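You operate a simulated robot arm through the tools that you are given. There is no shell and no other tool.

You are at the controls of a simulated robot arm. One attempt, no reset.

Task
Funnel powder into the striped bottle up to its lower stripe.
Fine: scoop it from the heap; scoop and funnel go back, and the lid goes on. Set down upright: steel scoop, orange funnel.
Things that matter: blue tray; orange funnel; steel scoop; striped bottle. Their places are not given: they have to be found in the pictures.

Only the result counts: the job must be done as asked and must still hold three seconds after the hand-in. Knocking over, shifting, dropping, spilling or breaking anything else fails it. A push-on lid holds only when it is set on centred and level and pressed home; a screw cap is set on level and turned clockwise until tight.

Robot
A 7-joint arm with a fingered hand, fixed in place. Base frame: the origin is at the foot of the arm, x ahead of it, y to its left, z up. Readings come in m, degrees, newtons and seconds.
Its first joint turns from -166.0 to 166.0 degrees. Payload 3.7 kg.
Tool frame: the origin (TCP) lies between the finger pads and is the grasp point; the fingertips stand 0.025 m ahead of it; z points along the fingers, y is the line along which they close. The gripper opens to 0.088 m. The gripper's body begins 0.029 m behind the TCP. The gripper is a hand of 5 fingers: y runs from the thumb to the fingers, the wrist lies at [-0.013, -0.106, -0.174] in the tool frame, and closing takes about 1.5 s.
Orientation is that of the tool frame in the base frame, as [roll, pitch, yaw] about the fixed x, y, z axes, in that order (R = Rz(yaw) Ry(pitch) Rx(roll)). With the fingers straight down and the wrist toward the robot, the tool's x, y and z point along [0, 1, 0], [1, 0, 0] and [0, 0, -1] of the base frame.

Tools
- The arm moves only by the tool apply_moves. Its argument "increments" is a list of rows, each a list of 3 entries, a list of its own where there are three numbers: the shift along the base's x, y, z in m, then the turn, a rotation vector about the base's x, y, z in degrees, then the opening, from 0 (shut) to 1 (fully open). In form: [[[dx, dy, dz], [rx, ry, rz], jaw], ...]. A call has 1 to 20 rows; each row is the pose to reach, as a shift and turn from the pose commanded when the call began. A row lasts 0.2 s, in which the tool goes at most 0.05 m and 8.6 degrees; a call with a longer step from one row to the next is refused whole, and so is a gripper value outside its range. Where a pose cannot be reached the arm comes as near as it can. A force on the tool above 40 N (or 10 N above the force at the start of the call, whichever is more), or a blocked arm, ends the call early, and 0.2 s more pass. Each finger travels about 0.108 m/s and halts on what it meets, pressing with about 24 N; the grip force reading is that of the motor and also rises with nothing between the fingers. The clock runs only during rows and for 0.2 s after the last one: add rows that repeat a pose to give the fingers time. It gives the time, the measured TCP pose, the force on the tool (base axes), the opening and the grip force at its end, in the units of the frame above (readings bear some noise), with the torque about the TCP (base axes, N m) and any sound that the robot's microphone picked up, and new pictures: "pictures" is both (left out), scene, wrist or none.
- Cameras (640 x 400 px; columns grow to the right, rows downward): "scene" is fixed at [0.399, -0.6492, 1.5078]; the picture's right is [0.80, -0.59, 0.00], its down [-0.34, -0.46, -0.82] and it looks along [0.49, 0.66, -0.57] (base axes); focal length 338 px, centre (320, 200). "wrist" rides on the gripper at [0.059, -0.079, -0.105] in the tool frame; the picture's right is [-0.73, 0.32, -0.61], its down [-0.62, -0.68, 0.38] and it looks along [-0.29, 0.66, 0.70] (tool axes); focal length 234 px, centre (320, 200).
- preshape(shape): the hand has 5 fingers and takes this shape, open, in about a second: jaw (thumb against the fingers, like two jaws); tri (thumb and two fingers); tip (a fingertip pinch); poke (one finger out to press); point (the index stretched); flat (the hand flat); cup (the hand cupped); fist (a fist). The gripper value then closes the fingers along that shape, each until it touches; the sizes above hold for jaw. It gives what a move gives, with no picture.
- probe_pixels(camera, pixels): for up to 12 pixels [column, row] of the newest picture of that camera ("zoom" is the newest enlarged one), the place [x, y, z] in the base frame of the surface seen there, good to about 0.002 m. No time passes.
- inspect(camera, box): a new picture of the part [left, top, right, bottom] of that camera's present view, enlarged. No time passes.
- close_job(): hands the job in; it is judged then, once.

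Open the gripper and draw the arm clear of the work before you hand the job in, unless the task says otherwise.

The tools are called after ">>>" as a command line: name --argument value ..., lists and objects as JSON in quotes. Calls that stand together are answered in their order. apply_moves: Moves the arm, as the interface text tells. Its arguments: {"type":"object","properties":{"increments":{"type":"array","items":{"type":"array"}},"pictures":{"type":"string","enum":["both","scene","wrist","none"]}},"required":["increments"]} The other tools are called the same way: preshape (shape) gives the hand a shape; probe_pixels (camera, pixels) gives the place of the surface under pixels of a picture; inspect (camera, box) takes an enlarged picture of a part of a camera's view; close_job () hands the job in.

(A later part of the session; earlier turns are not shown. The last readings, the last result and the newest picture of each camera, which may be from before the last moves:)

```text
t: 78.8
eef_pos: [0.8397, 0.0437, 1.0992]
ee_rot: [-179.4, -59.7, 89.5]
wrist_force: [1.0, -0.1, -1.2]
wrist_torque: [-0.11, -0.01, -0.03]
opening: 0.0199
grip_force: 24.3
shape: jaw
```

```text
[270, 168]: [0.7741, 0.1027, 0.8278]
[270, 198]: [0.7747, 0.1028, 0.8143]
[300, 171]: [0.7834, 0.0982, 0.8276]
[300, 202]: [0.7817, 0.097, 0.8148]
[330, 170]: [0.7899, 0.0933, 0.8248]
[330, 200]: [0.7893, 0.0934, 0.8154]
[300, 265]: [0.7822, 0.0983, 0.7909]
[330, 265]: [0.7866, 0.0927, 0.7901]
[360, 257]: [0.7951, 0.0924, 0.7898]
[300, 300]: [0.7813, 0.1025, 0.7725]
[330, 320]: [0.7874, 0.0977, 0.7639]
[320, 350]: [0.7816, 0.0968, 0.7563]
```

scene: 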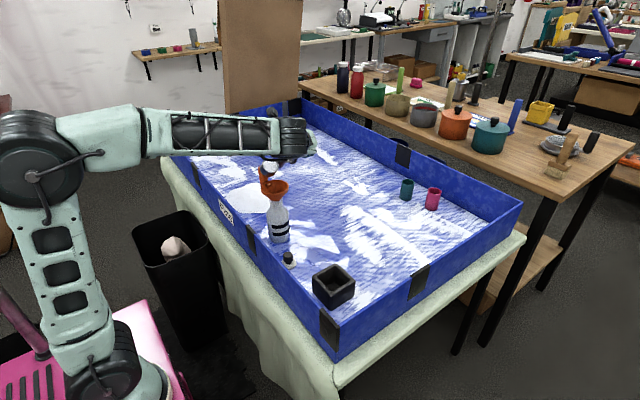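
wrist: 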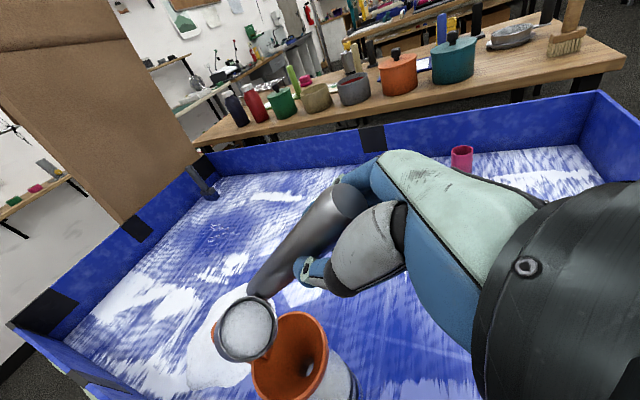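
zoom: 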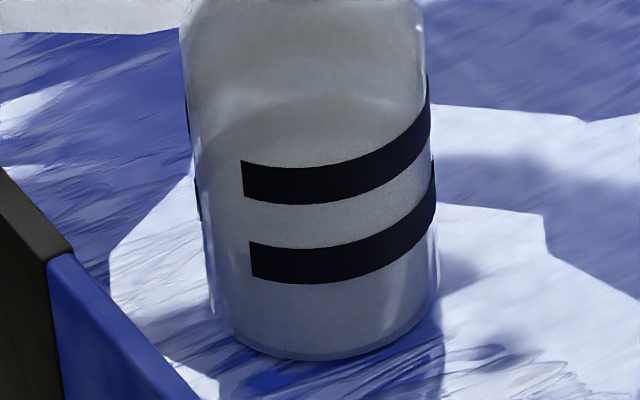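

Lower stripe spans 0.784–0.7975 (centre 0.7905); I need ~4 mm more. I tilt 6° further and check.

>>> apply_moves --increments '[[[0, -0.0037, -0.0045], [3, 0, 0], 0], [[0, -0.0073, -0.0093], [6, 0, 0], 0], [[0, -0.0073, -0.0093], [6, 0, 0], 0]]' --pictures "wrist"

>>> inspect --camera "wrist" --box '[205, 285, 305, 385]'

>>> inspect --camera "scene" --box '[262, 210, 296, 247]'

>>> probe_pixels --camera "zoom" --pixels '[[310, 150], [325, 150], [335, 150], [280, 145], [360, 135], [350, 147], [312, 146], [328, 140], [300, 148], [375, 130], [340, 152], [290, 140]]'

```text
t: 79.6
eef_pos: [0.8402, 0.0374, 1.09]
ee_rot: [-179.6, -65.8, 89.6]
wrist_force: [0.2, 0.5, -1.3]
wrist_torque: [-0.17, 0.0, 0.01]
opening: 0.0202
grip_force: 23.5
shape: jaw
```

wrist: 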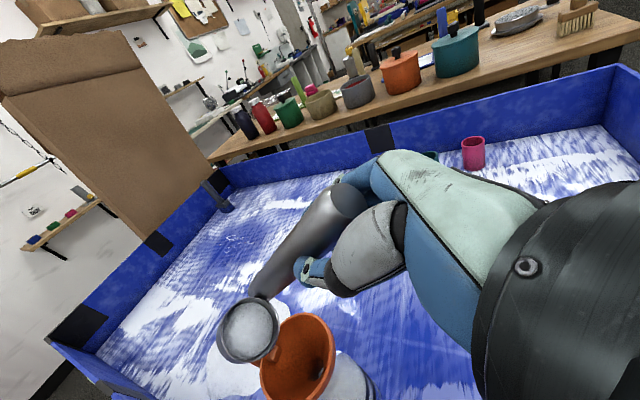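

```text
4.00 times, centred on (255, 335) of wrist
```

zoom: 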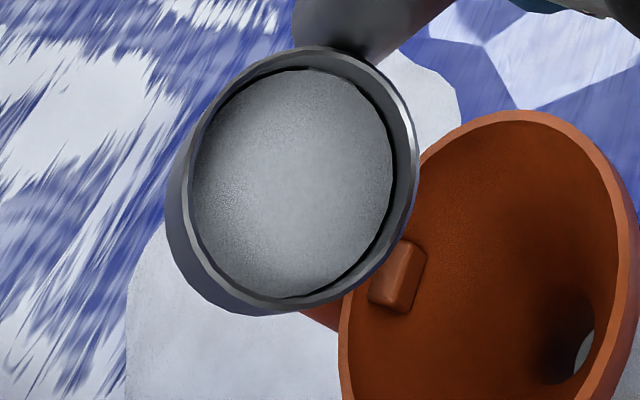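

```text
10.81 times, centred on (279, 228) of scene
```

zoom: 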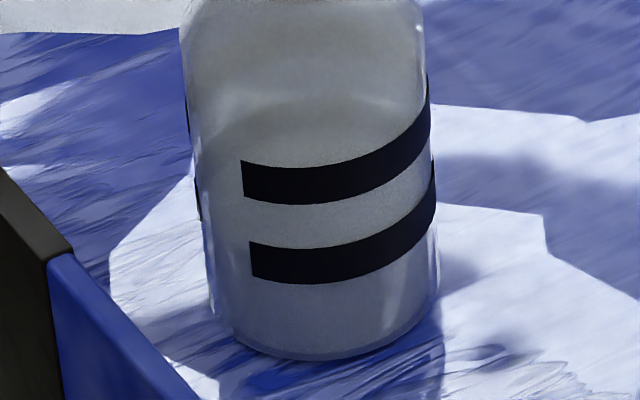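

```text
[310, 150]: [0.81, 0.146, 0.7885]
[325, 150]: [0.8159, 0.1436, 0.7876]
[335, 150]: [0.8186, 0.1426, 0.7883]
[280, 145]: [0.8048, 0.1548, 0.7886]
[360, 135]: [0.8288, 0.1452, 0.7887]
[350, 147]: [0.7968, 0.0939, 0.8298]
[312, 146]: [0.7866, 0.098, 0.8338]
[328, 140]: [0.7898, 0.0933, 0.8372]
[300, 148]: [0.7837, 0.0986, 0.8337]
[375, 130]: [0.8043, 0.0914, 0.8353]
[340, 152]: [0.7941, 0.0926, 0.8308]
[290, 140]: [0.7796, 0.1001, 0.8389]
```

Level is now ≈0.788. About 2 mm more: I tilt another 4°.

>>> apply_moves --increments '[[[0, -0.0026, -0.0035], [2, 0, 0], 0], [[0, -0.005, -0.0065], [4, 0, 0], 0], [[0, -0.005, -0.0065], [4, 0, 0], 0]]' --pictures "wrist"

>>> inspect --camera "wrist" --box '[205, 285, 305, 385]'

>>> inspect --camera "scene" --box '[262, 210, 296, 247]'

>>> probe_pixels --camera "zoom" --pixels '[[310, 150], [325, 150], [335, 150], [280, 145], [360, 135], [310, 140], [325, 140], [345, 150], [295, 150], [320, 130], [340, 130], [260, 240]]'

```text
t: 80.4
eef_pos: [0.8401, 0.0324, 1.0837]
ee_rot: [-179.7, -69.9, 89.7]
wrist_force: [-0.1, -0.3, -0.9]
wrist_torque: [-0.12, -0.02, 0.01]
opening: 0.0204
grip_force: 23.7
shape: jaw
```

wrist: 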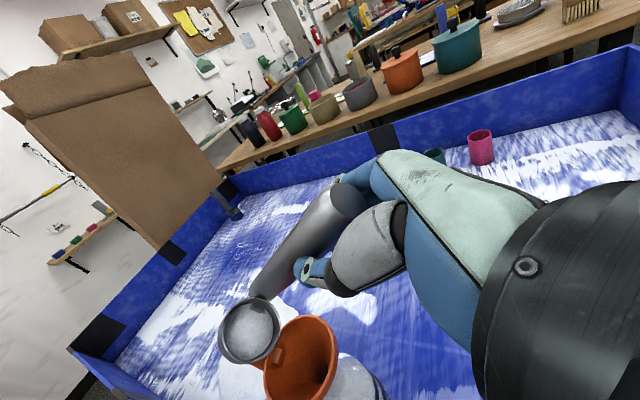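

```text
4.00 times, centred on (255, 335) of wrist
```

zoom: 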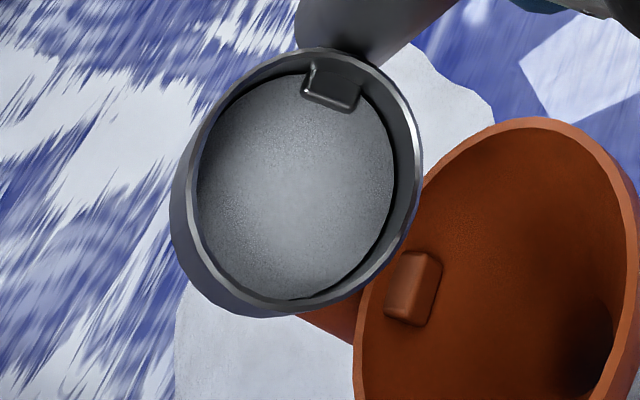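

```text
10.81 times, centred on (279, 228) of scene
```

zoom: 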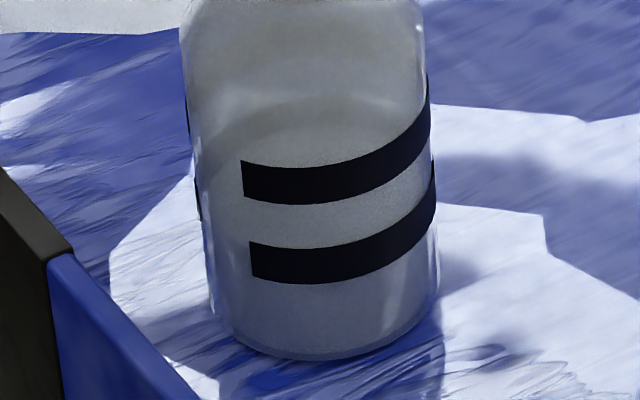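

```text
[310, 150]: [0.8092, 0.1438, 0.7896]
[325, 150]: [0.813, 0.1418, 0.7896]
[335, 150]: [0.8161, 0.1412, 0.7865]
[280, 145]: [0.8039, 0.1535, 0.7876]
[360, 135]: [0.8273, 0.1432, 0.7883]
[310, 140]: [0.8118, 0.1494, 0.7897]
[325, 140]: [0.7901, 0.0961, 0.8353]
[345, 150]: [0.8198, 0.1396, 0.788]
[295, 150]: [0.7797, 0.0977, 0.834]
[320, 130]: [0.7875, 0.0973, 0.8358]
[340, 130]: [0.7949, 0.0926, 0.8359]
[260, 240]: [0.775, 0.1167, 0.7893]
```

Level ≈0.7886. A further ~2 mm: tilt 5° more.

>>> apply_moves --increments '[[[0, -0.0026, -0.0038], [2.5, 0, 0], 0], [[0, -0.005, -0.008], [5, 0, 0], 0], [[0, -0.005, -0.008], [5, 0, 0], 0]]' --pictures "wrist"

>>> inspect --camera "wrist" --box '[205, 285, 305, 385]'

>>> inspect --camera "scene" --box '[262, 210, 296, 247]'

>>> probe_pixels --camera "zoom" --pixels '[[310, 150], [325, 150], [335, 150], [280, 145], [360, 135], [310, 140], [325, 145], [345, 150], [295, 155], [320, 130], [345, 140], [260, 240]]'

```text
t: 81.2
eef_pos: [0.8404, 0.0267, 1.0748]
ee_rot: [-179.1, -74.8, 89.1]
wrist_force: [-0.2, 0.3, -2.8]
wrist_torque: [-0.14, 0.0, -0.01]
opening: 0.0202
grip_force: 23.5
shape: jaw
```

wrist: 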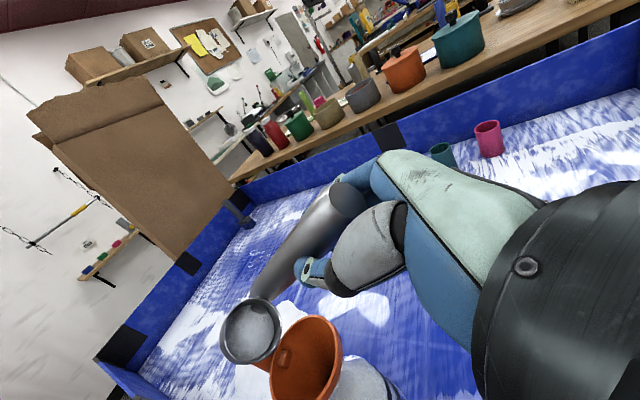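

```text
4.00 times, centred on (255, 335) of wrist
```

zoom: 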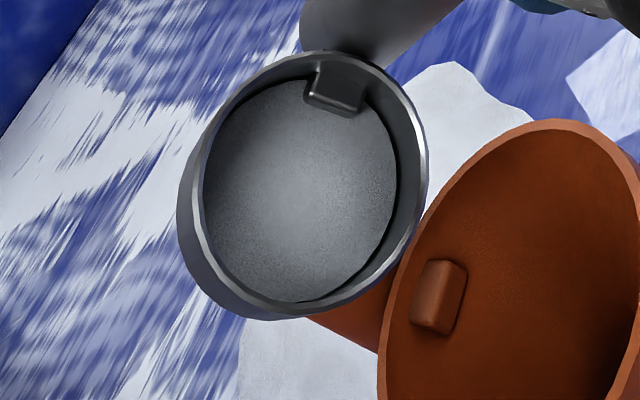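

```text
10.81 times, centred on (279, 228) of scene
```

zoom: 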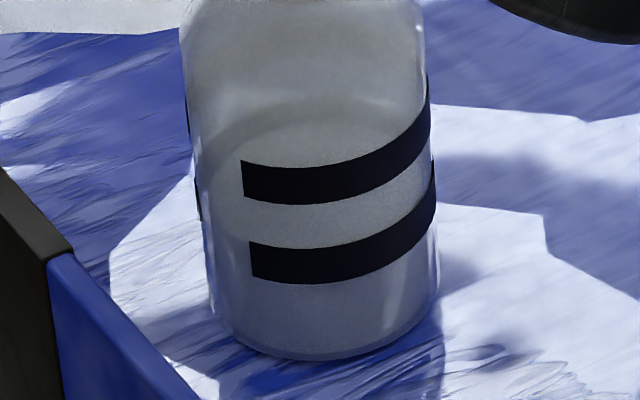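

```text
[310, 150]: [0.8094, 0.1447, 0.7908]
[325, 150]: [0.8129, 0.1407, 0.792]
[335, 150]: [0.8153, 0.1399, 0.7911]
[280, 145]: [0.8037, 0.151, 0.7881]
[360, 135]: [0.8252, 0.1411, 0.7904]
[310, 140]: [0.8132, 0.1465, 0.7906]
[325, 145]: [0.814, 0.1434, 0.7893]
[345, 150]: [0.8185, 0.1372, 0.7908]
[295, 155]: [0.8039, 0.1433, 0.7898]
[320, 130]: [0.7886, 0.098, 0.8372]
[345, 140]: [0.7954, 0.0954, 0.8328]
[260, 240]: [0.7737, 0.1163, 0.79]
```

Level reads ≈0.7903, right at the stripe's centre (0.7905). I stop pouring and bring the scoop upright along the reversed path, then up and away from the funnel.

>>> apply_moves --increments '[[[0, 0.0077, 0.0115], [-8, 0, 0], 0], [[0, 0.0172, 0.023], [-16, 0, 0], 0], [[0, 0.029, 0.0327], [-24, 0, 0], 0], [[0, 0.043, 0.042], [-32, 0, 0], 0], [[0, 0.0575, 0.049], [-40, 0, 0], 0], [[0, 0.073, 0.056], [-48, 0, 0], 0], [[0, 0.089, 0.062], [-56, 0, 0], 0], [[0, 0.1, 0.07], [-62, 0, 0], 0], [[0, 0.1088, 0.08], [-65, 0, 0], 0], [[0, 0.125, 0.085], [-65, 0, 0], 0], [[0, 0.145, 0.085], [-65, 0, 0], 0], [[-0.003, 0.17, 0.085], [-65, 0, 0], 0], [[-0.006, 0.195, 0.085], [-65, 0, 0], 0], [[-0.009, 0.22, 0.085], [-65, 0, 0], 0], [[-0.012, 0.245, 0.085], [-65, 0, 0], 0], [[-0.015, 0.265, 0.085], [-65, 0, 0], 0], [[-0.015, 0.265, 0.085], [-65, 0, 0], 0]]' --pictures "both"

>>> inspect --camera "scene" --box '[205, 120, 335, 260]'

>>> inspect --camera "wrist" --box '[150, 220, 350, 400]'

```text
t: 84.8
eef_pos: [0.8282, 0.291, 1.1616]
ee_rot: [-179.9, -9.8, 89.9]
wrist_force: [-0.7, -0.4, -2.2]
wrist_torque: [0.0, -0.03, -0.01]
opening: 0.0204
grip_force: 23.9
shape: jaw
```

scene: 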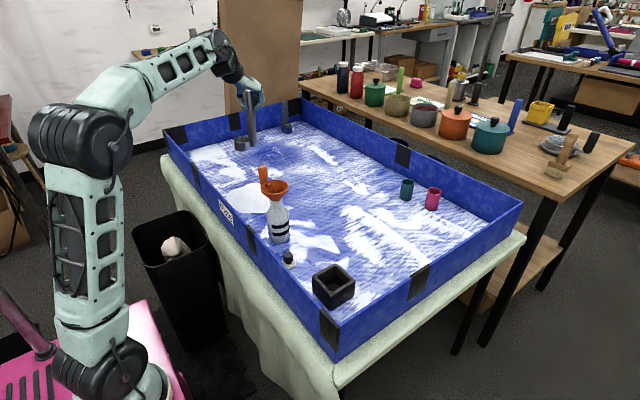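
wrist: 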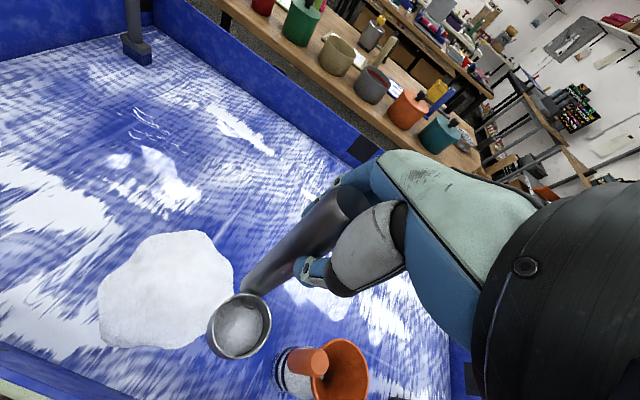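

```text
2.86 times, centred on (270, 190) of scene
```

zoom: 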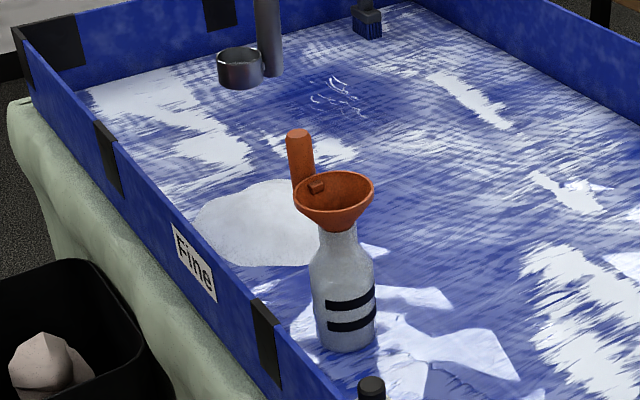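

```text
2.22 times, centred on (250, 310) of wrist
```

zoom: 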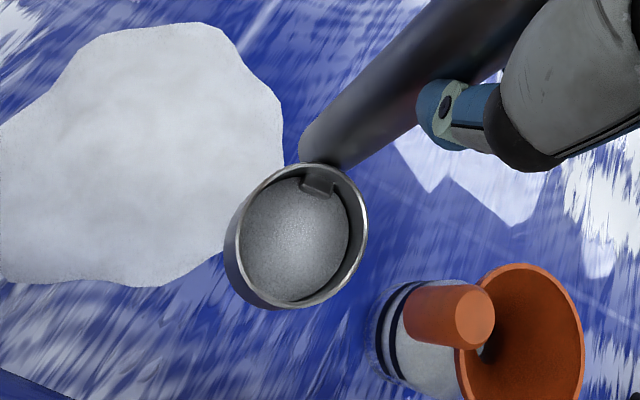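

No spills; some powder remains in the cup, which I keep level. Now I check the scoop's tilt for setting it down upright.

>>> probe_pixels --camera "zoom" --pixels '[[228, 235], [240, 280], [290, 306], [340, 280], [365, 235], [350, 185], [305, 165], [255, 185], [320, 298], [362, 210], [285, 170], [233, 262]]'

>>> inspect --camera "scene" --box '[225, 85, 285, 160]'

```text
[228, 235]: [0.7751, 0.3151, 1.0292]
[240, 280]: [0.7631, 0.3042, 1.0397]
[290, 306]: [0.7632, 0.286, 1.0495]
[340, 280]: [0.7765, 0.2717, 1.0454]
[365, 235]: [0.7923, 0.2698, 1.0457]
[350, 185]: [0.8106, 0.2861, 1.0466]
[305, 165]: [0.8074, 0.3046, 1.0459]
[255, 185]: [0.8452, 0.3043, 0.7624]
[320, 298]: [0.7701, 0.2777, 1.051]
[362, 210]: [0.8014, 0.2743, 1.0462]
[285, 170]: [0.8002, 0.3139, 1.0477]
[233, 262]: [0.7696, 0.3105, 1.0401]
```

```text
5.33 times, centred on (255, 122) of scene
```

zoom: 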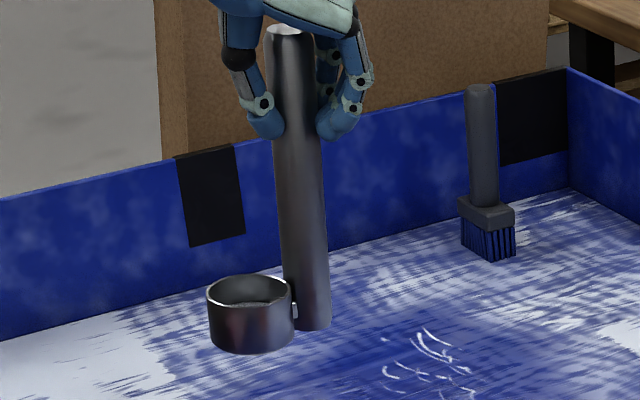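

I cross-check the rim tilt from the scene zoom too.

>>> probe_pixels --camera "zoom" --pixels '[[208, 294], [225, 305], [255, 307], [280, 300], [292, 288], [280, 278], [250, 275], [222, 282], [290, 30], [300, 150], [310, 250], [315, 315]]'

```text
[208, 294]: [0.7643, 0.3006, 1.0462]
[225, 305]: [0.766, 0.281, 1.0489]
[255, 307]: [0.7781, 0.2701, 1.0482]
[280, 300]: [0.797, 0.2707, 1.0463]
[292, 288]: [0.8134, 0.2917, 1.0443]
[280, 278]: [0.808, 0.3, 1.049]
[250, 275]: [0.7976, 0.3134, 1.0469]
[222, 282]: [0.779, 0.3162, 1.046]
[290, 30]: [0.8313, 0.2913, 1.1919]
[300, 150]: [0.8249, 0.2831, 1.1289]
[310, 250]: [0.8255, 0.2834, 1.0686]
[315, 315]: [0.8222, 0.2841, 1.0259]
```

The scoop is within ~2° of upright. I carry it over its original spot (handle axis 0.780,0.563), trimming −2° about y, and descend to ~4 cm above the floor.

>>> apply_moves --increments '[[[-0.005, 0.02, 0], [0, -1, 0], 0], [[-0.01, 0.05, 0], [0, -2, 0], 0], [[-0.015, 0.08, 0], [0, -2, 0], 0], [[-0.02, 0.11, -0.01], [0, -2, 0], 0], [[-0.025, 0.14, -0.02], [0, -2, 0], 0], [[-0.03, 0.17, -0.035], [0, -2, 0], 0], [[-0.036, 0.2, -0.05], [0, -2, 0], 0], [[-0.042, 0.23, -0.07], [0, -2, 0], 0], [[-0.0465, 0.255, -0.09], [0, -2, 0], 0], [[-0.0487, 0.268, -0.11], [0, -2, 0], 0], [[-0.0487, 0.2715, -0.135], [0, -2, 0], 0], [[-0.0487, 0.2715, -0.16], [0, -2, 0], 0], [[-0.0487, 0.2715, -0.19], [0, -2, 0], 0], [[-0.0487, 0.2715, -0.215], [0, -2, 0], 0], [[-0.0487, 0.2715, -0.228], [0, -2, 0], 0], [[-0.0487, 0.2715, -0.228], [0, -2, 0], 0]]' --pictures "both"

>>> inspect --camera "scene" --box '[180, 110, 260, 200]'

>>> inspect --camera "wrist" --box '[150, 220, 350, 400]'

```text
t: 88.2
eef_pos: [0.7789, 0.5634, 0.9323]
ee_rot: [178.1, -9.9, 90.3]
wrist_force: [-0.4, 0.3, -1.2]
wrist_torque: [-0.02, -0.02, 0.01]
opening: 0.0196
grip_force: 24.0
shape: jaw
```

scene: 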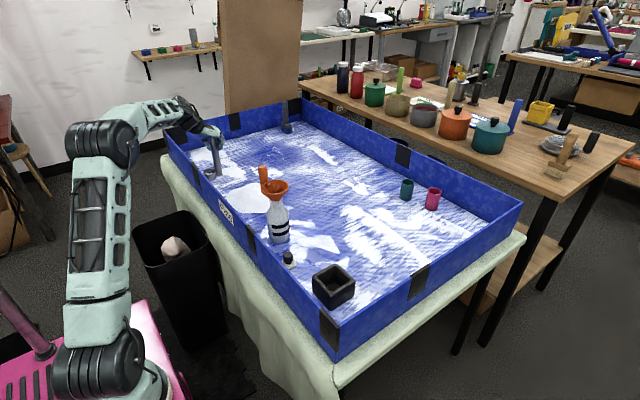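
wrist: 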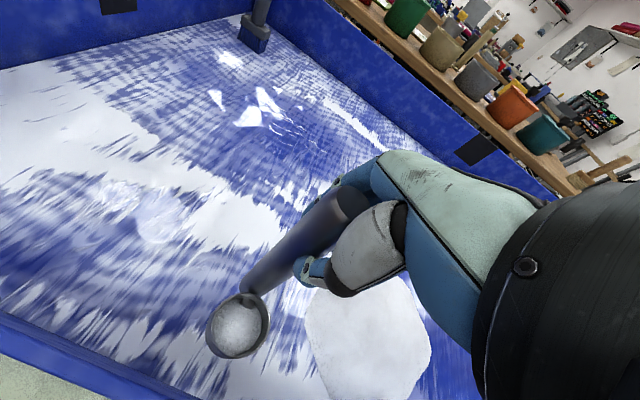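

```text
4.44 times, centred on (220, 155) of scene
```

zoom: 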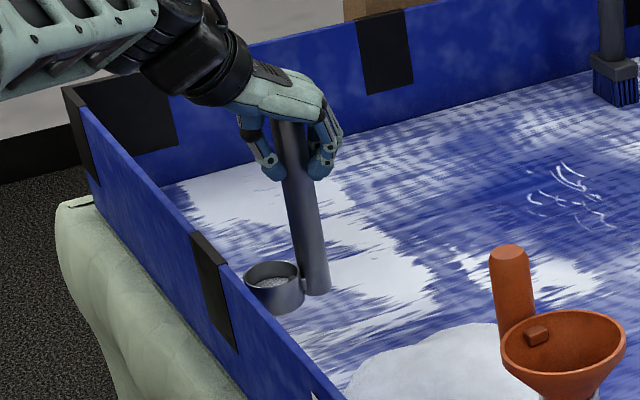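

```text
2.22 times, centred on (250, 310) of wrist
```

zoom: 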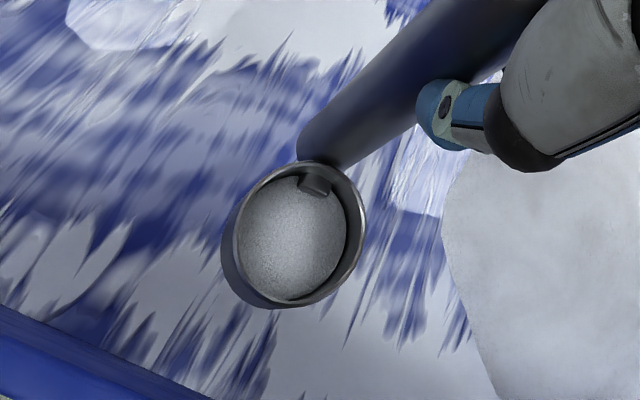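

The scoop hovers ~4 cm over its place. I probe its rim and handle to line up with the original position.

>>> probe_pixels --camera "zoom" --pixels '[[233, 240], [240, 280], [290, 304], [340, 280], [364, 235], [350, 185], [310, 163], [260, 185], [320, 296], [363, 210], [240, 220], [236, 262]]'

>>> inspect --camera "scene" --box '[195, 125, 245, 190]'

>>> probe_pixels --camera "zoom" --pixels '[[290, 270], [290, 330], [285, 200], [300, 250], [310, 320], [290, 310], [295, 290], [280, 230], [305, 340], [210, 330], [270, 190], [300, 300]]'

```text
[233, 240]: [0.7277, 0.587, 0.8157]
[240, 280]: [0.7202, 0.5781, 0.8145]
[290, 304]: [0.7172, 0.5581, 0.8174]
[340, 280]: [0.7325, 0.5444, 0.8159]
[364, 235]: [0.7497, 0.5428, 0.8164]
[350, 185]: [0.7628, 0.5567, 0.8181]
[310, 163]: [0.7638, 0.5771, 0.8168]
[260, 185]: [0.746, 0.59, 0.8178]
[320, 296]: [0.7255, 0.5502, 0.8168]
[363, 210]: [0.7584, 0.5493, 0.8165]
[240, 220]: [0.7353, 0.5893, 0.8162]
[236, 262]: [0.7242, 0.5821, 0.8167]
```

```text
6.15 times, centred on (220, 158) of scene
```

zoom: 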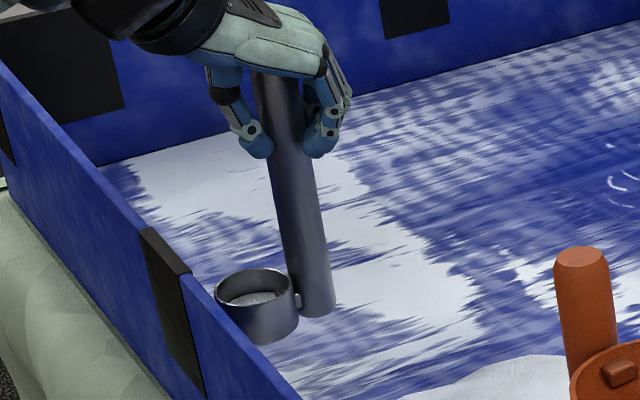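

```text
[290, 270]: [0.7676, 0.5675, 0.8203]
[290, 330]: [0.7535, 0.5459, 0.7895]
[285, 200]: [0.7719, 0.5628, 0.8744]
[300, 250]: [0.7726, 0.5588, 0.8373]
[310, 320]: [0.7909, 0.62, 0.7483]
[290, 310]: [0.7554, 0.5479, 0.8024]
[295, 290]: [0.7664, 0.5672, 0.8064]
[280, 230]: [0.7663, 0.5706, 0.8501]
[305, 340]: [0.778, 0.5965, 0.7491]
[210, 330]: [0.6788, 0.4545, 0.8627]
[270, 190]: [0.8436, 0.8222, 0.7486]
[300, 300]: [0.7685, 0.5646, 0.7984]
```

Rim is level (z 0.8165) and centred at (0.7405,0.5664); the original was (0.7405,0.5635) at 0.779. I shift −3 mm in y and lower ~37 mm onto the floor.

>>> apply_moves --increments '[[[0, -0.003, -0.01], [0, 0, 0], 0], [[0, -0.003, -0.02], [0, 0, 0], 0], [[0, -0.003, -0.03], [0, 0, 0], 0], [[0, -0.003, -0.034], [0, 0, 0], 0], [[0, -0.003, -0.037], [0, 0, 0], 0], [[0, -0.003, -0.037], [0, 0, 0], 0]]' --pictures "both"

>>> inspect --camera "wrist" --box '[150, 220, 350, 400]'

>>> probe_pixels --camera "zoom" --pixels '[[233, 240], [240, 280], [290, 304], [340, 280], [364, 235], [350, 185], [310, 163], [260, 185], [320, 296], [363, 210], [240, 220], [236, 262]]'

```text
t: 89.6
eef_pos: [0.7769, 0.5603, 0.8964]
ee_rot: [178.1, -9.8, 90.2]
wrist_force: [1.1, 0.2, 2.0]
wrist_torque: [0.04, -0.03, 0.0]
opening: 0.0203
grip_force: 23.8
shape: jaw
```

scene: 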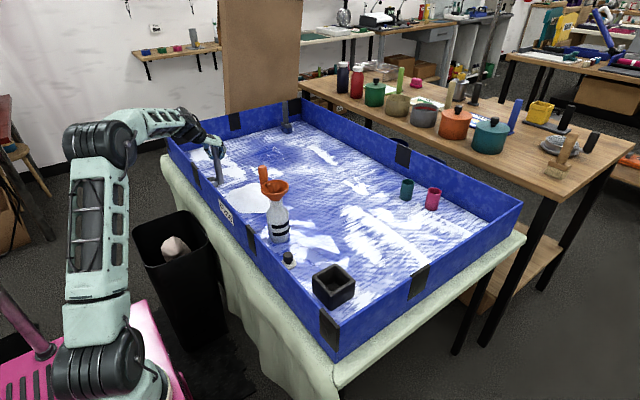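
wrist: 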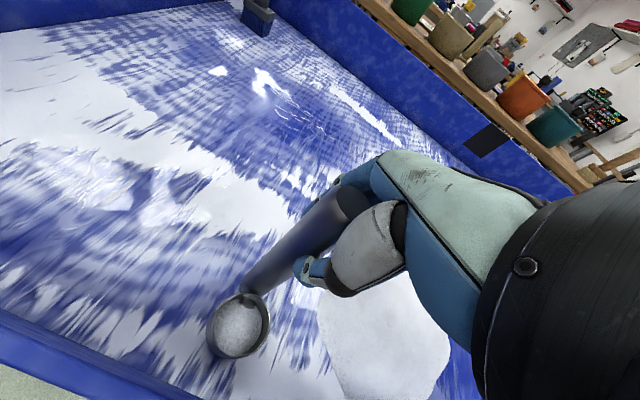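

```text
2.22 times, centred on (250, 310) of wrist
```

zoom: 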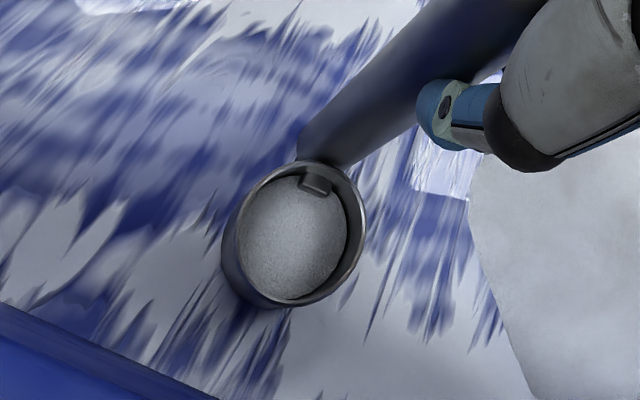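

```text
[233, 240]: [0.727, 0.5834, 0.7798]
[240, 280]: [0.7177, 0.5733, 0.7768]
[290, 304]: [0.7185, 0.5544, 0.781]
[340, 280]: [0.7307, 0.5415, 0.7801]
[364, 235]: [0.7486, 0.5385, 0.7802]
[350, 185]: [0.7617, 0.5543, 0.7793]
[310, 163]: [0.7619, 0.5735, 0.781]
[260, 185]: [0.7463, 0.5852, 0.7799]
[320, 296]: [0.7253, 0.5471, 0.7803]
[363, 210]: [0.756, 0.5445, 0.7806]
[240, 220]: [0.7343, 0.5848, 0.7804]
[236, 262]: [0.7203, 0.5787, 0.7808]
```

The scoop rests on the floor, level, centred (0.740,0.562). I open the hand gradually.

>>> apply_moves --increments '[[[0, 0, 0], [0, 0, 0], 0.15], [[0, 0, 0], [0, 0, 0], 0.22], [[0, 0, 0], [0, 0, 0], 0.26], [[0, 0, 0], [0, 0, 0], 0.32], [[0, 0, 0], [0, 0, 0], 0.4], [[0, 0, 0], [0, 0, 0], 0.55], [[0, 0, 0], [0, 0, 0], 0.75], [[0, 0, 0], [0, 0, 0], 1.0], [[0, 0, 0], [0, 0, 0], 1.0]]' --pictures "both"

>>> inspect --camera "scene" --box '[180, 110, 260, 200]'

>>> inspect --camera "wrist" --box '[150, 160, 400, 400]'

```text
t: 91.6
eef_pos: [0.7778, 0.56, 0.894]
ee_rot: [178.1, -9.7, 90.2]
wrist_force: [-0.4, -0.2, 0.1]
wrist_torque: [0.0, 0.03, 0.01]
opening: 0.0879
grip_force: 0.2
shape: jaw
```

scene: 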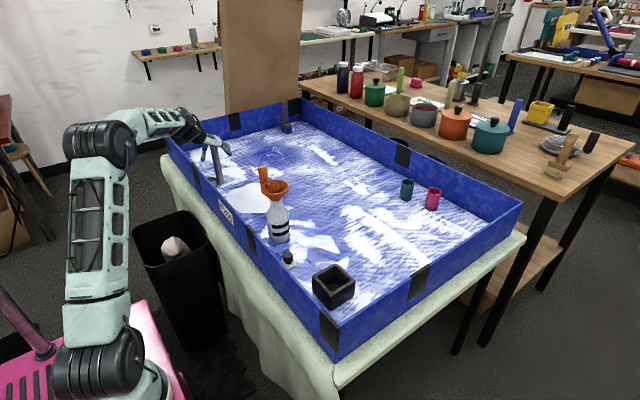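
wrist: 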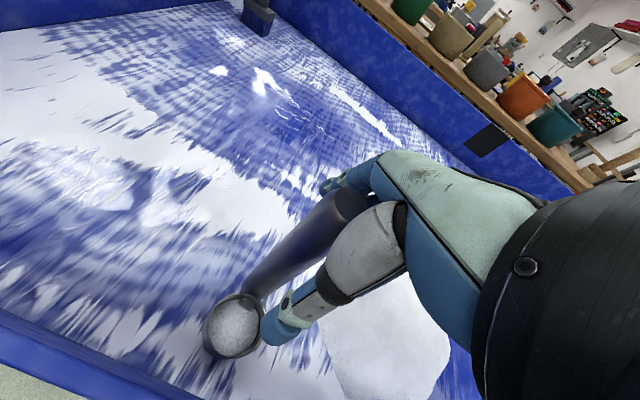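

```text
4.44 times, centred on (220, 155) of scene
```

zoom: 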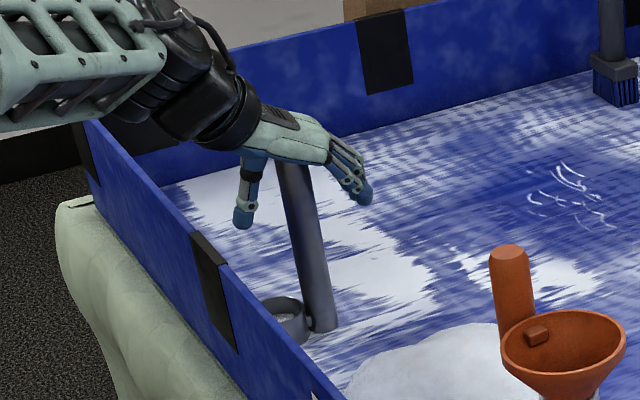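

```text
1.67 times, centred on (275, 280) of wrist
```

zoom: 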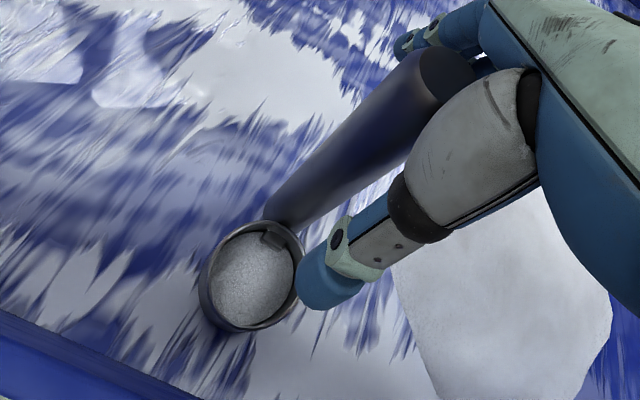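

The scoop stands upright at home. I rise straight up, straighten the hand with a 30° yaw, and go above the funnel handle (0.797,0.186).

>>> apply_moves --increments '[[[0, 0, 0.02], [0, 0, 0], 1], [[0, 0, 0.05], [0, 0, 0], 1], [[0, 0, 0.09], [0, 0, 0], 1], [[0, 0, 0.13], [0, 0, 0], 1], [[0, 0, 0.17], [0, 0, 0], 1], [[0.001, -0.03, 0.2], [-1.7, -0.1, 5], 1], [[0.003, -0.06, 0.2], [-3.4, -0.2, 10], 1], [[0.005, -0.1, 0.2], [-5.1, -0.3, 15], 1], [[0.007, -0.14, 0.2], [-6.9, -0.4, 20], 1], [[0.009, -0.18, 0.2], [-8.6, -0.5, 25], 1], [[0.011, -0.22, 0.2], [-10.3, -0.57, 30], 1], [[0.013, -0.26, 0.2], [-10.3, -0.57, 30], 1], [[0.015, -0.3, 0.2], [-10.3, -0.57, 30], 1], [[0.017, -0.335, 0.2], [-10.3, -0.57, 30], 1], [[0.019, -0.36, 0.2], [-10.3, -0.57, 30], 1], [[0.0192, -0.374, 0.2], [-10.3, -0.57, 30], 1], [[0.0192, -0.374, 0.18], [-10.3, -0.57, 30], 1], [[0.0192, -0.374, 0.18], [-10.3, -0.57, 30], 1]]' --pictures "both"

>>> inspect --camera "scene" --box '[180, 110, 260, 200]'

>>> inspect --camera "wrist" --box '[200, 220, 380, 380]'

```text
t: 95.4
eef_pos: [0.7964, 0.1862, 1.0764]
ee_rot: [-179.8, 0.1, 120.1]
wrist_force: [0.1, 0.1, -0.4]
wrist_torque: [0.04, 0.03, 0.0]
opening: 0.0878
grip_force: 0.0
shape: jaw
```

scene: 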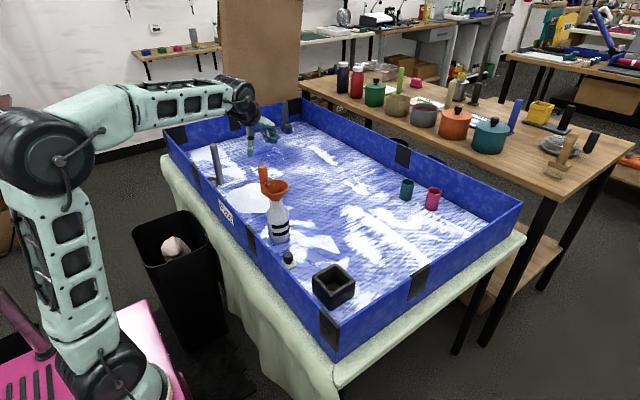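
wrist: 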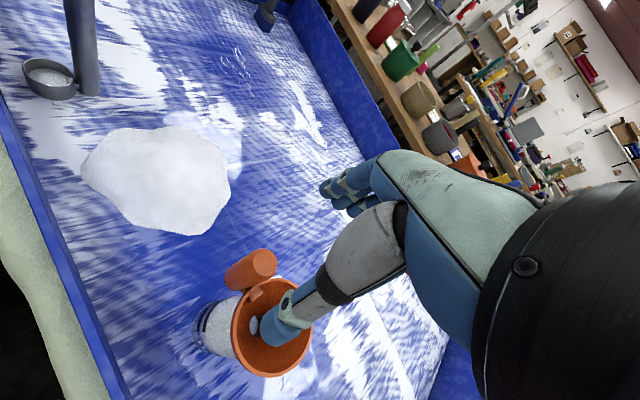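

```text
4.44 times, centred on (220, 155) of scene
```

zoom: 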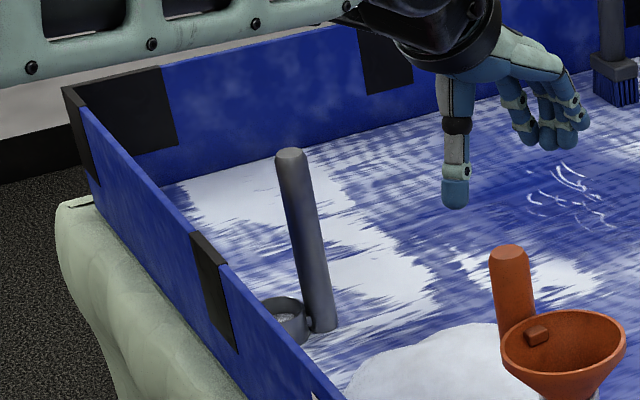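

```text
2.50 times, centred on (290, 300) of wrist
```

zoom: 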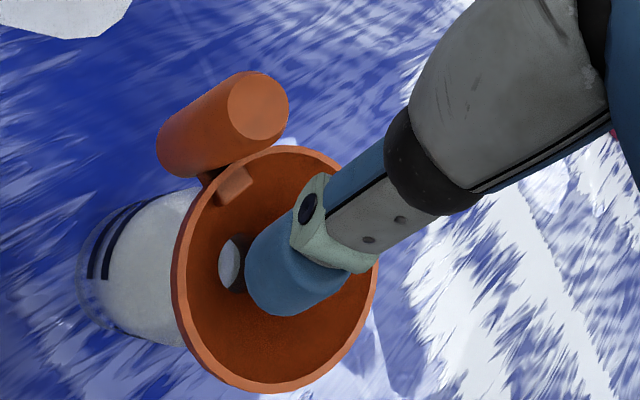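

The scoop stands free at home. I probe the funnel handle cap, rim, and the powder seen through the outlet (230,262).

>>> probe_pixels --camera "zoom" --pixels '[[258, 105], [235, 105], [282, 105], [258, 80], [258, 130], [228, 262], [232, 255], [226, 270], [185, 230], [200, 190], [290, 152], [350, 320]]'

```text
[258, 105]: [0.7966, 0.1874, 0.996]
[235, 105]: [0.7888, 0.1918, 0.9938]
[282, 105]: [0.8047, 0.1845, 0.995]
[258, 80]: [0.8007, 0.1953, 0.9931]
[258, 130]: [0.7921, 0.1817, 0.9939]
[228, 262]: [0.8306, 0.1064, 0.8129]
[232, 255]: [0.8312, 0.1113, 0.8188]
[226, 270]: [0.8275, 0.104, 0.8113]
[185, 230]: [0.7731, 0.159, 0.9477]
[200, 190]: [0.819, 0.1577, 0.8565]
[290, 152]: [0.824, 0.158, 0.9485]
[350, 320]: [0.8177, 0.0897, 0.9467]
```

Cap centre (0.7966,0.188), top 0.994. I descend around it to TCP z ≈0.980.

>>> apply_moves --increments '[[[0, 0.0012, -0.03], [0, 0, 0], 1], [[0, 0.0012, -0.055], [0, 0, 0], 1], [[0, 0.0012, -0.075], [0, 0, 0], 1], [[0, 0.0012, -0.088], [0, 0, 0], 1], [[0, 0.0012, -0.095], [0, 0, 0], 1], [[0, 0.0012, -0.095], [0, 0, 0], 1]]' --pictures "both"

>>> inspect --camera "scene" --box '[235, 140, 315, 220]'

>>> inspect --camera "wrist" --box '[200, 180, 400, 380]'

```text
t: 96.8
eef_pos: [0.7963, 0.1867, 0.9806]
ee_rot: [-179.7, 0.1, 120.2]
wrist_force: [0.3, -0.5, -0.5]
wrist_torque: [0.01, -0.01, 0.0]
opening: 0.0876
grip_force: 0.2
shape: jaw
```

scene: 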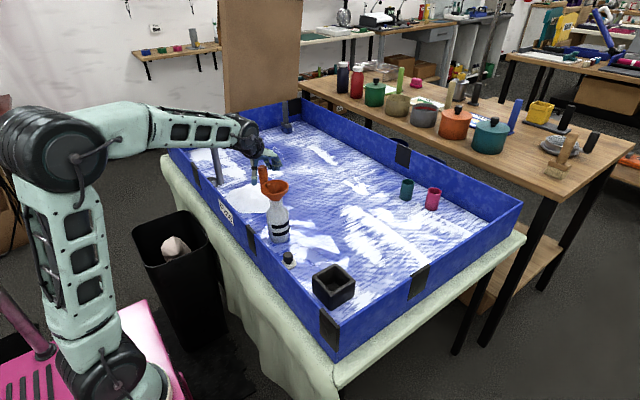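
wrist: 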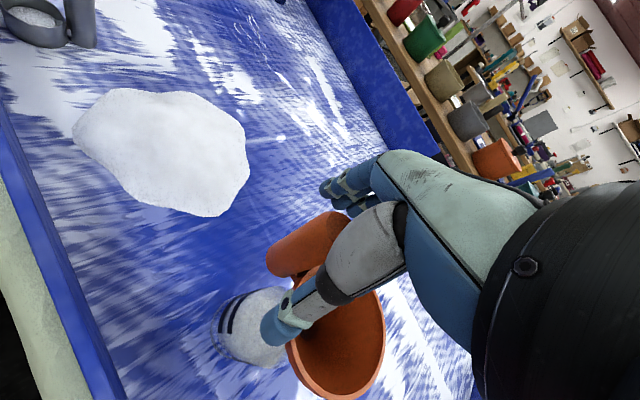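

```text
5.00 times, centred on (275, 180) of scene
```

zoom: 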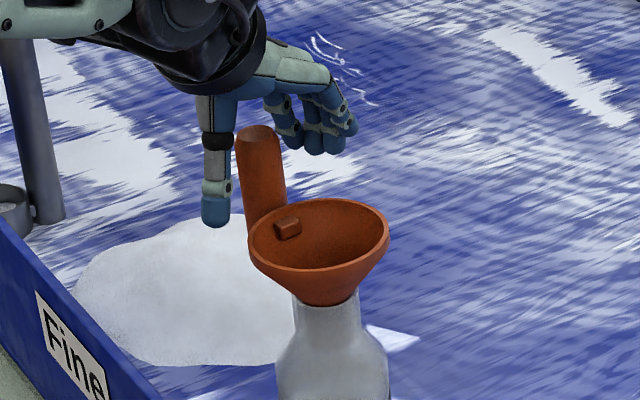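

```text
2.00 times, centred on (300, 280) of wrist
```

zoom: 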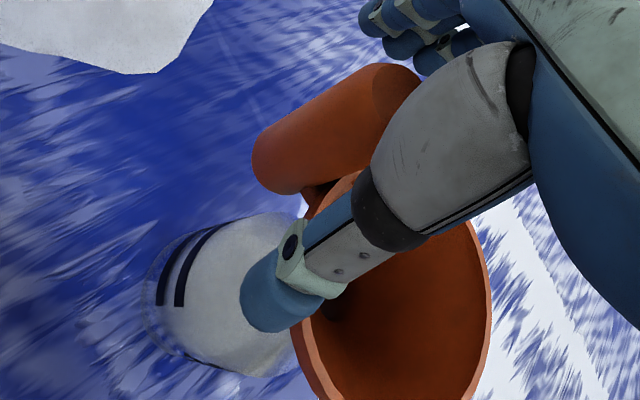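

Handle is between thumb and fingers, rim clear. I close gently.

>>> apply_moves --increments '[[[0, 0, 0], [0, 0, 0], 0.7], [[0, 0, 0], [0, 0, 0], 0.5], [[0, 0, 0], [0, 0, 0], 0.4], [[0, 0, 0], [0, 0, 0], 0.33], [[0, 0, 0], [0, 0, 0], 0.27], [[0, 0, 0], [0, 0, 0], 0.2], [[0, 0, 0], [0, 0, 0], 0.0], [[0, 0, 0], [0, 0, 0], 0.0], [[0, 0, 0], [0, 0, 0], 0.0]]' --pictures "both"

>>> inspect --camera "scene" --box '[245, 150, 305, 250]'

```text
t: 98.8
eef_pos: [0.7966, 0.1859, 0.9808]
ee_rot: [-179.8, 0.1, 120.1]
wrist_force: [-0.9, -0.3, -0.2]
wrist_torque: [0.0, 0.03, -0.03]
opening: 0.021
grip_force: 24.0
shape: jaw
```

scene: 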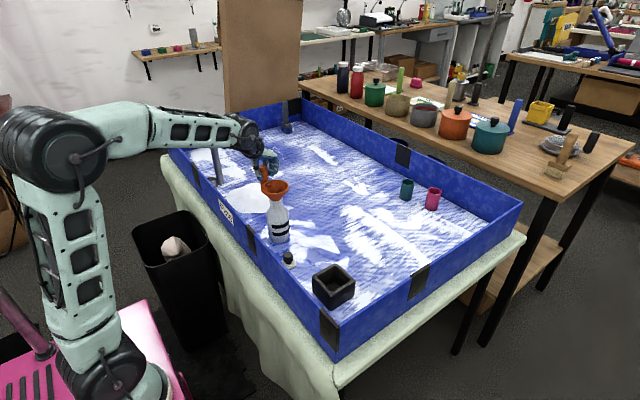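
wrist: 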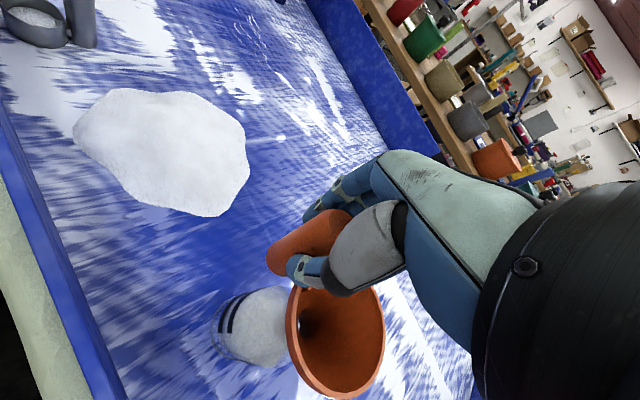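

```text
4.00 times, centred on (275, 200) of scene
```

zoom: 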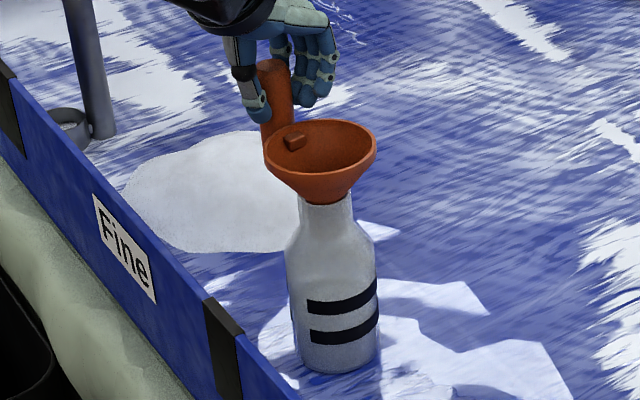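

Firm grip without moving the bottle. I pre-rotate the hand −8° about its closing axis (to carry the funnel's weight level) with a small lift, and look.

>>> apply_moves --increments '[[[0, 0, 0.001], [-2.6, -1.5, 0], 0], [[0, 0, 0.002], [-5.2, -3, 0], 0], [[0, 0, 0.004], [-6.9, -4, 0], 0], [[0, 0, 0.007], [-6.9, -4, 0], 0], [[0, 0, 0.01], [-6.9, -4, 0], 0], [[0, 0, 0.01], [-6.9, -4, 0], 0]]' --pictures "both"

>>> inspect --camera "scene" --box '[245, 150, 305, 250]'

>>> inspect --camera "wrist" --box '[190, 230, 350, 400]'

```text
t: 100.2
eef_pos: [0.7966, 0.1863, 0.99]
ee_rot: [-179.7, 8.0, 120.1]
wrist_force: [0.1, -1.1, -1.1]
wrist_torque: [0.07, 0.06, -0.03]
opening: 0.0207
grip_force: 24.1
shape: jaw
```

scene: 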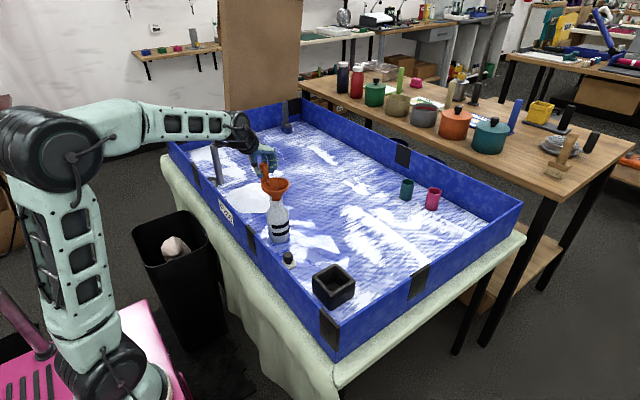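
wrist: 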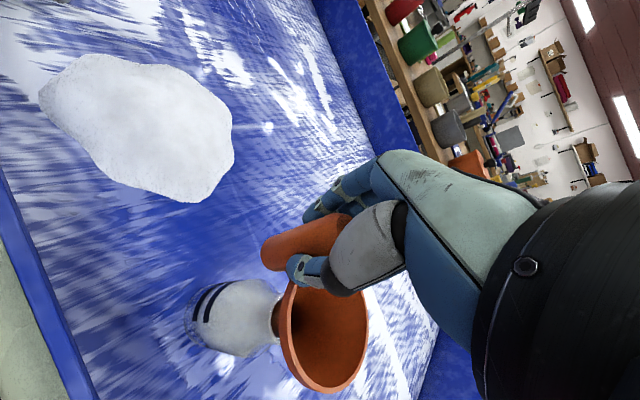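

```text
4.00 times, centred on (275, 200) of scene
```

zoom: 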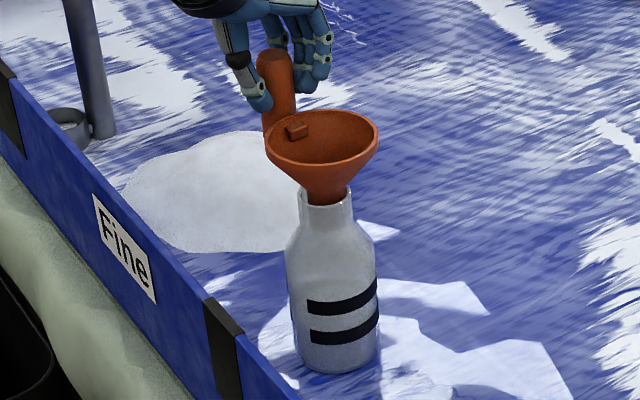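

```text
2.35 times, centred on (270, 315) of wrist
```

zoom: 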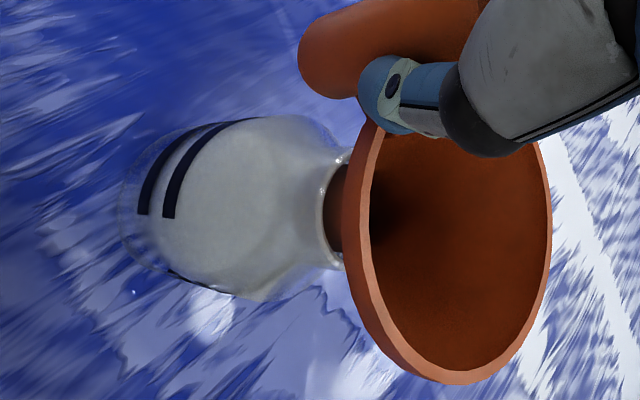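

The funnel rises level with the bottle still. I keep lifting straight up, clear of the mouth.

>>> apply_moves --increments '[[[0, 0, 0.006], [0, 0, 0], 0], [[0, 0, 0.013], [0, 0, 0], 0], [[0, 0, 0.021], [0, 0, 0], 0], [[0, 0, 0.03], [0, 0, 0], 0], [[0, 0, 0.042], [0, 0, 0], 0], [[0, 0, 0.058], [0, 0, 0], 0], [[0, 0, 0.075], [0, 0, 0], 0], [[0, 0, 0.085], [0, 0, 0], 0], [[0, 0, 0.085], [0, 0, 0], 0]]' --pictures "both"

>>> inspect --camera "scene" --box '[245, 140, 305, 250]'

>>> inspect --camera "wrist" --box '[120, 200, 380, 400]'

```text
t: 102.2
eef_pos: [0.798, 0.1869, 1.0761]
ee_rot: [-179.9, 8.0, 120.1]
wrist_force: [1.2, 0.1, -1.0]
wrist_torque: [0.1, 0.03, -0.05]
opening: 0.0204
grip_force: 24.2
shape: jaw
```

scene: 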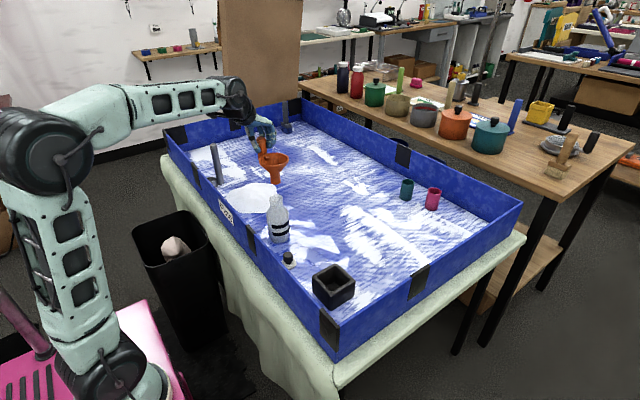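
wrist: 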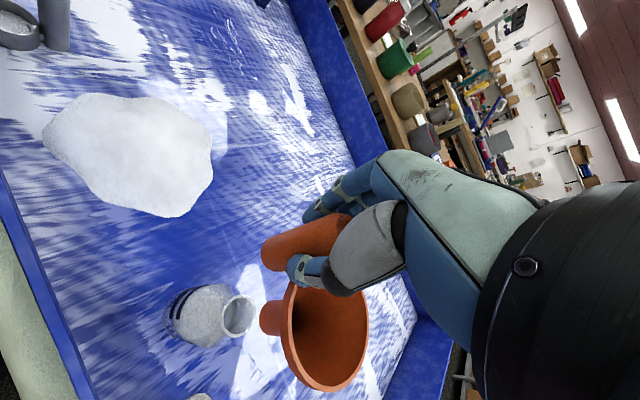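

```text
3.64 times, centred on (275, 195) of scene
```

zoom: 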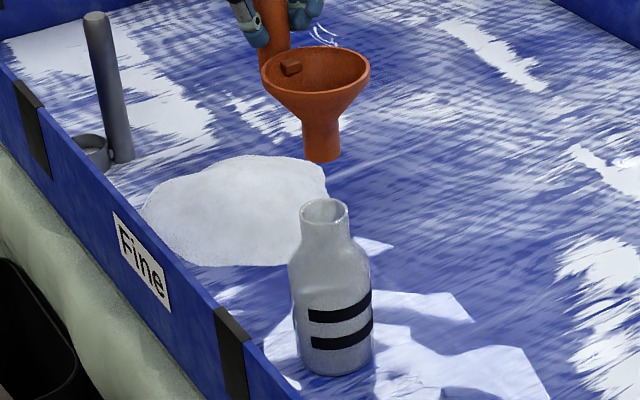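

```text
2.00 times, centred on (250, 300) of wrist
```

zoom: 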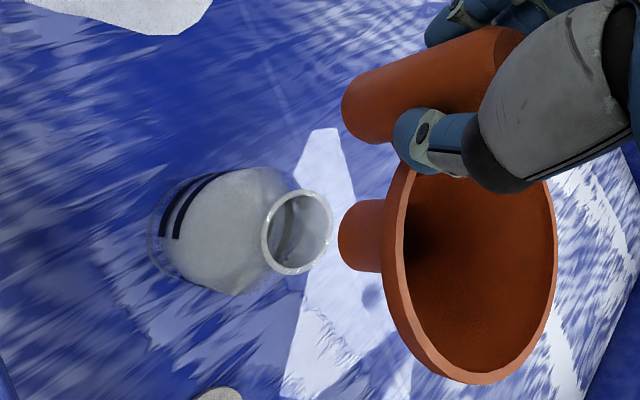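

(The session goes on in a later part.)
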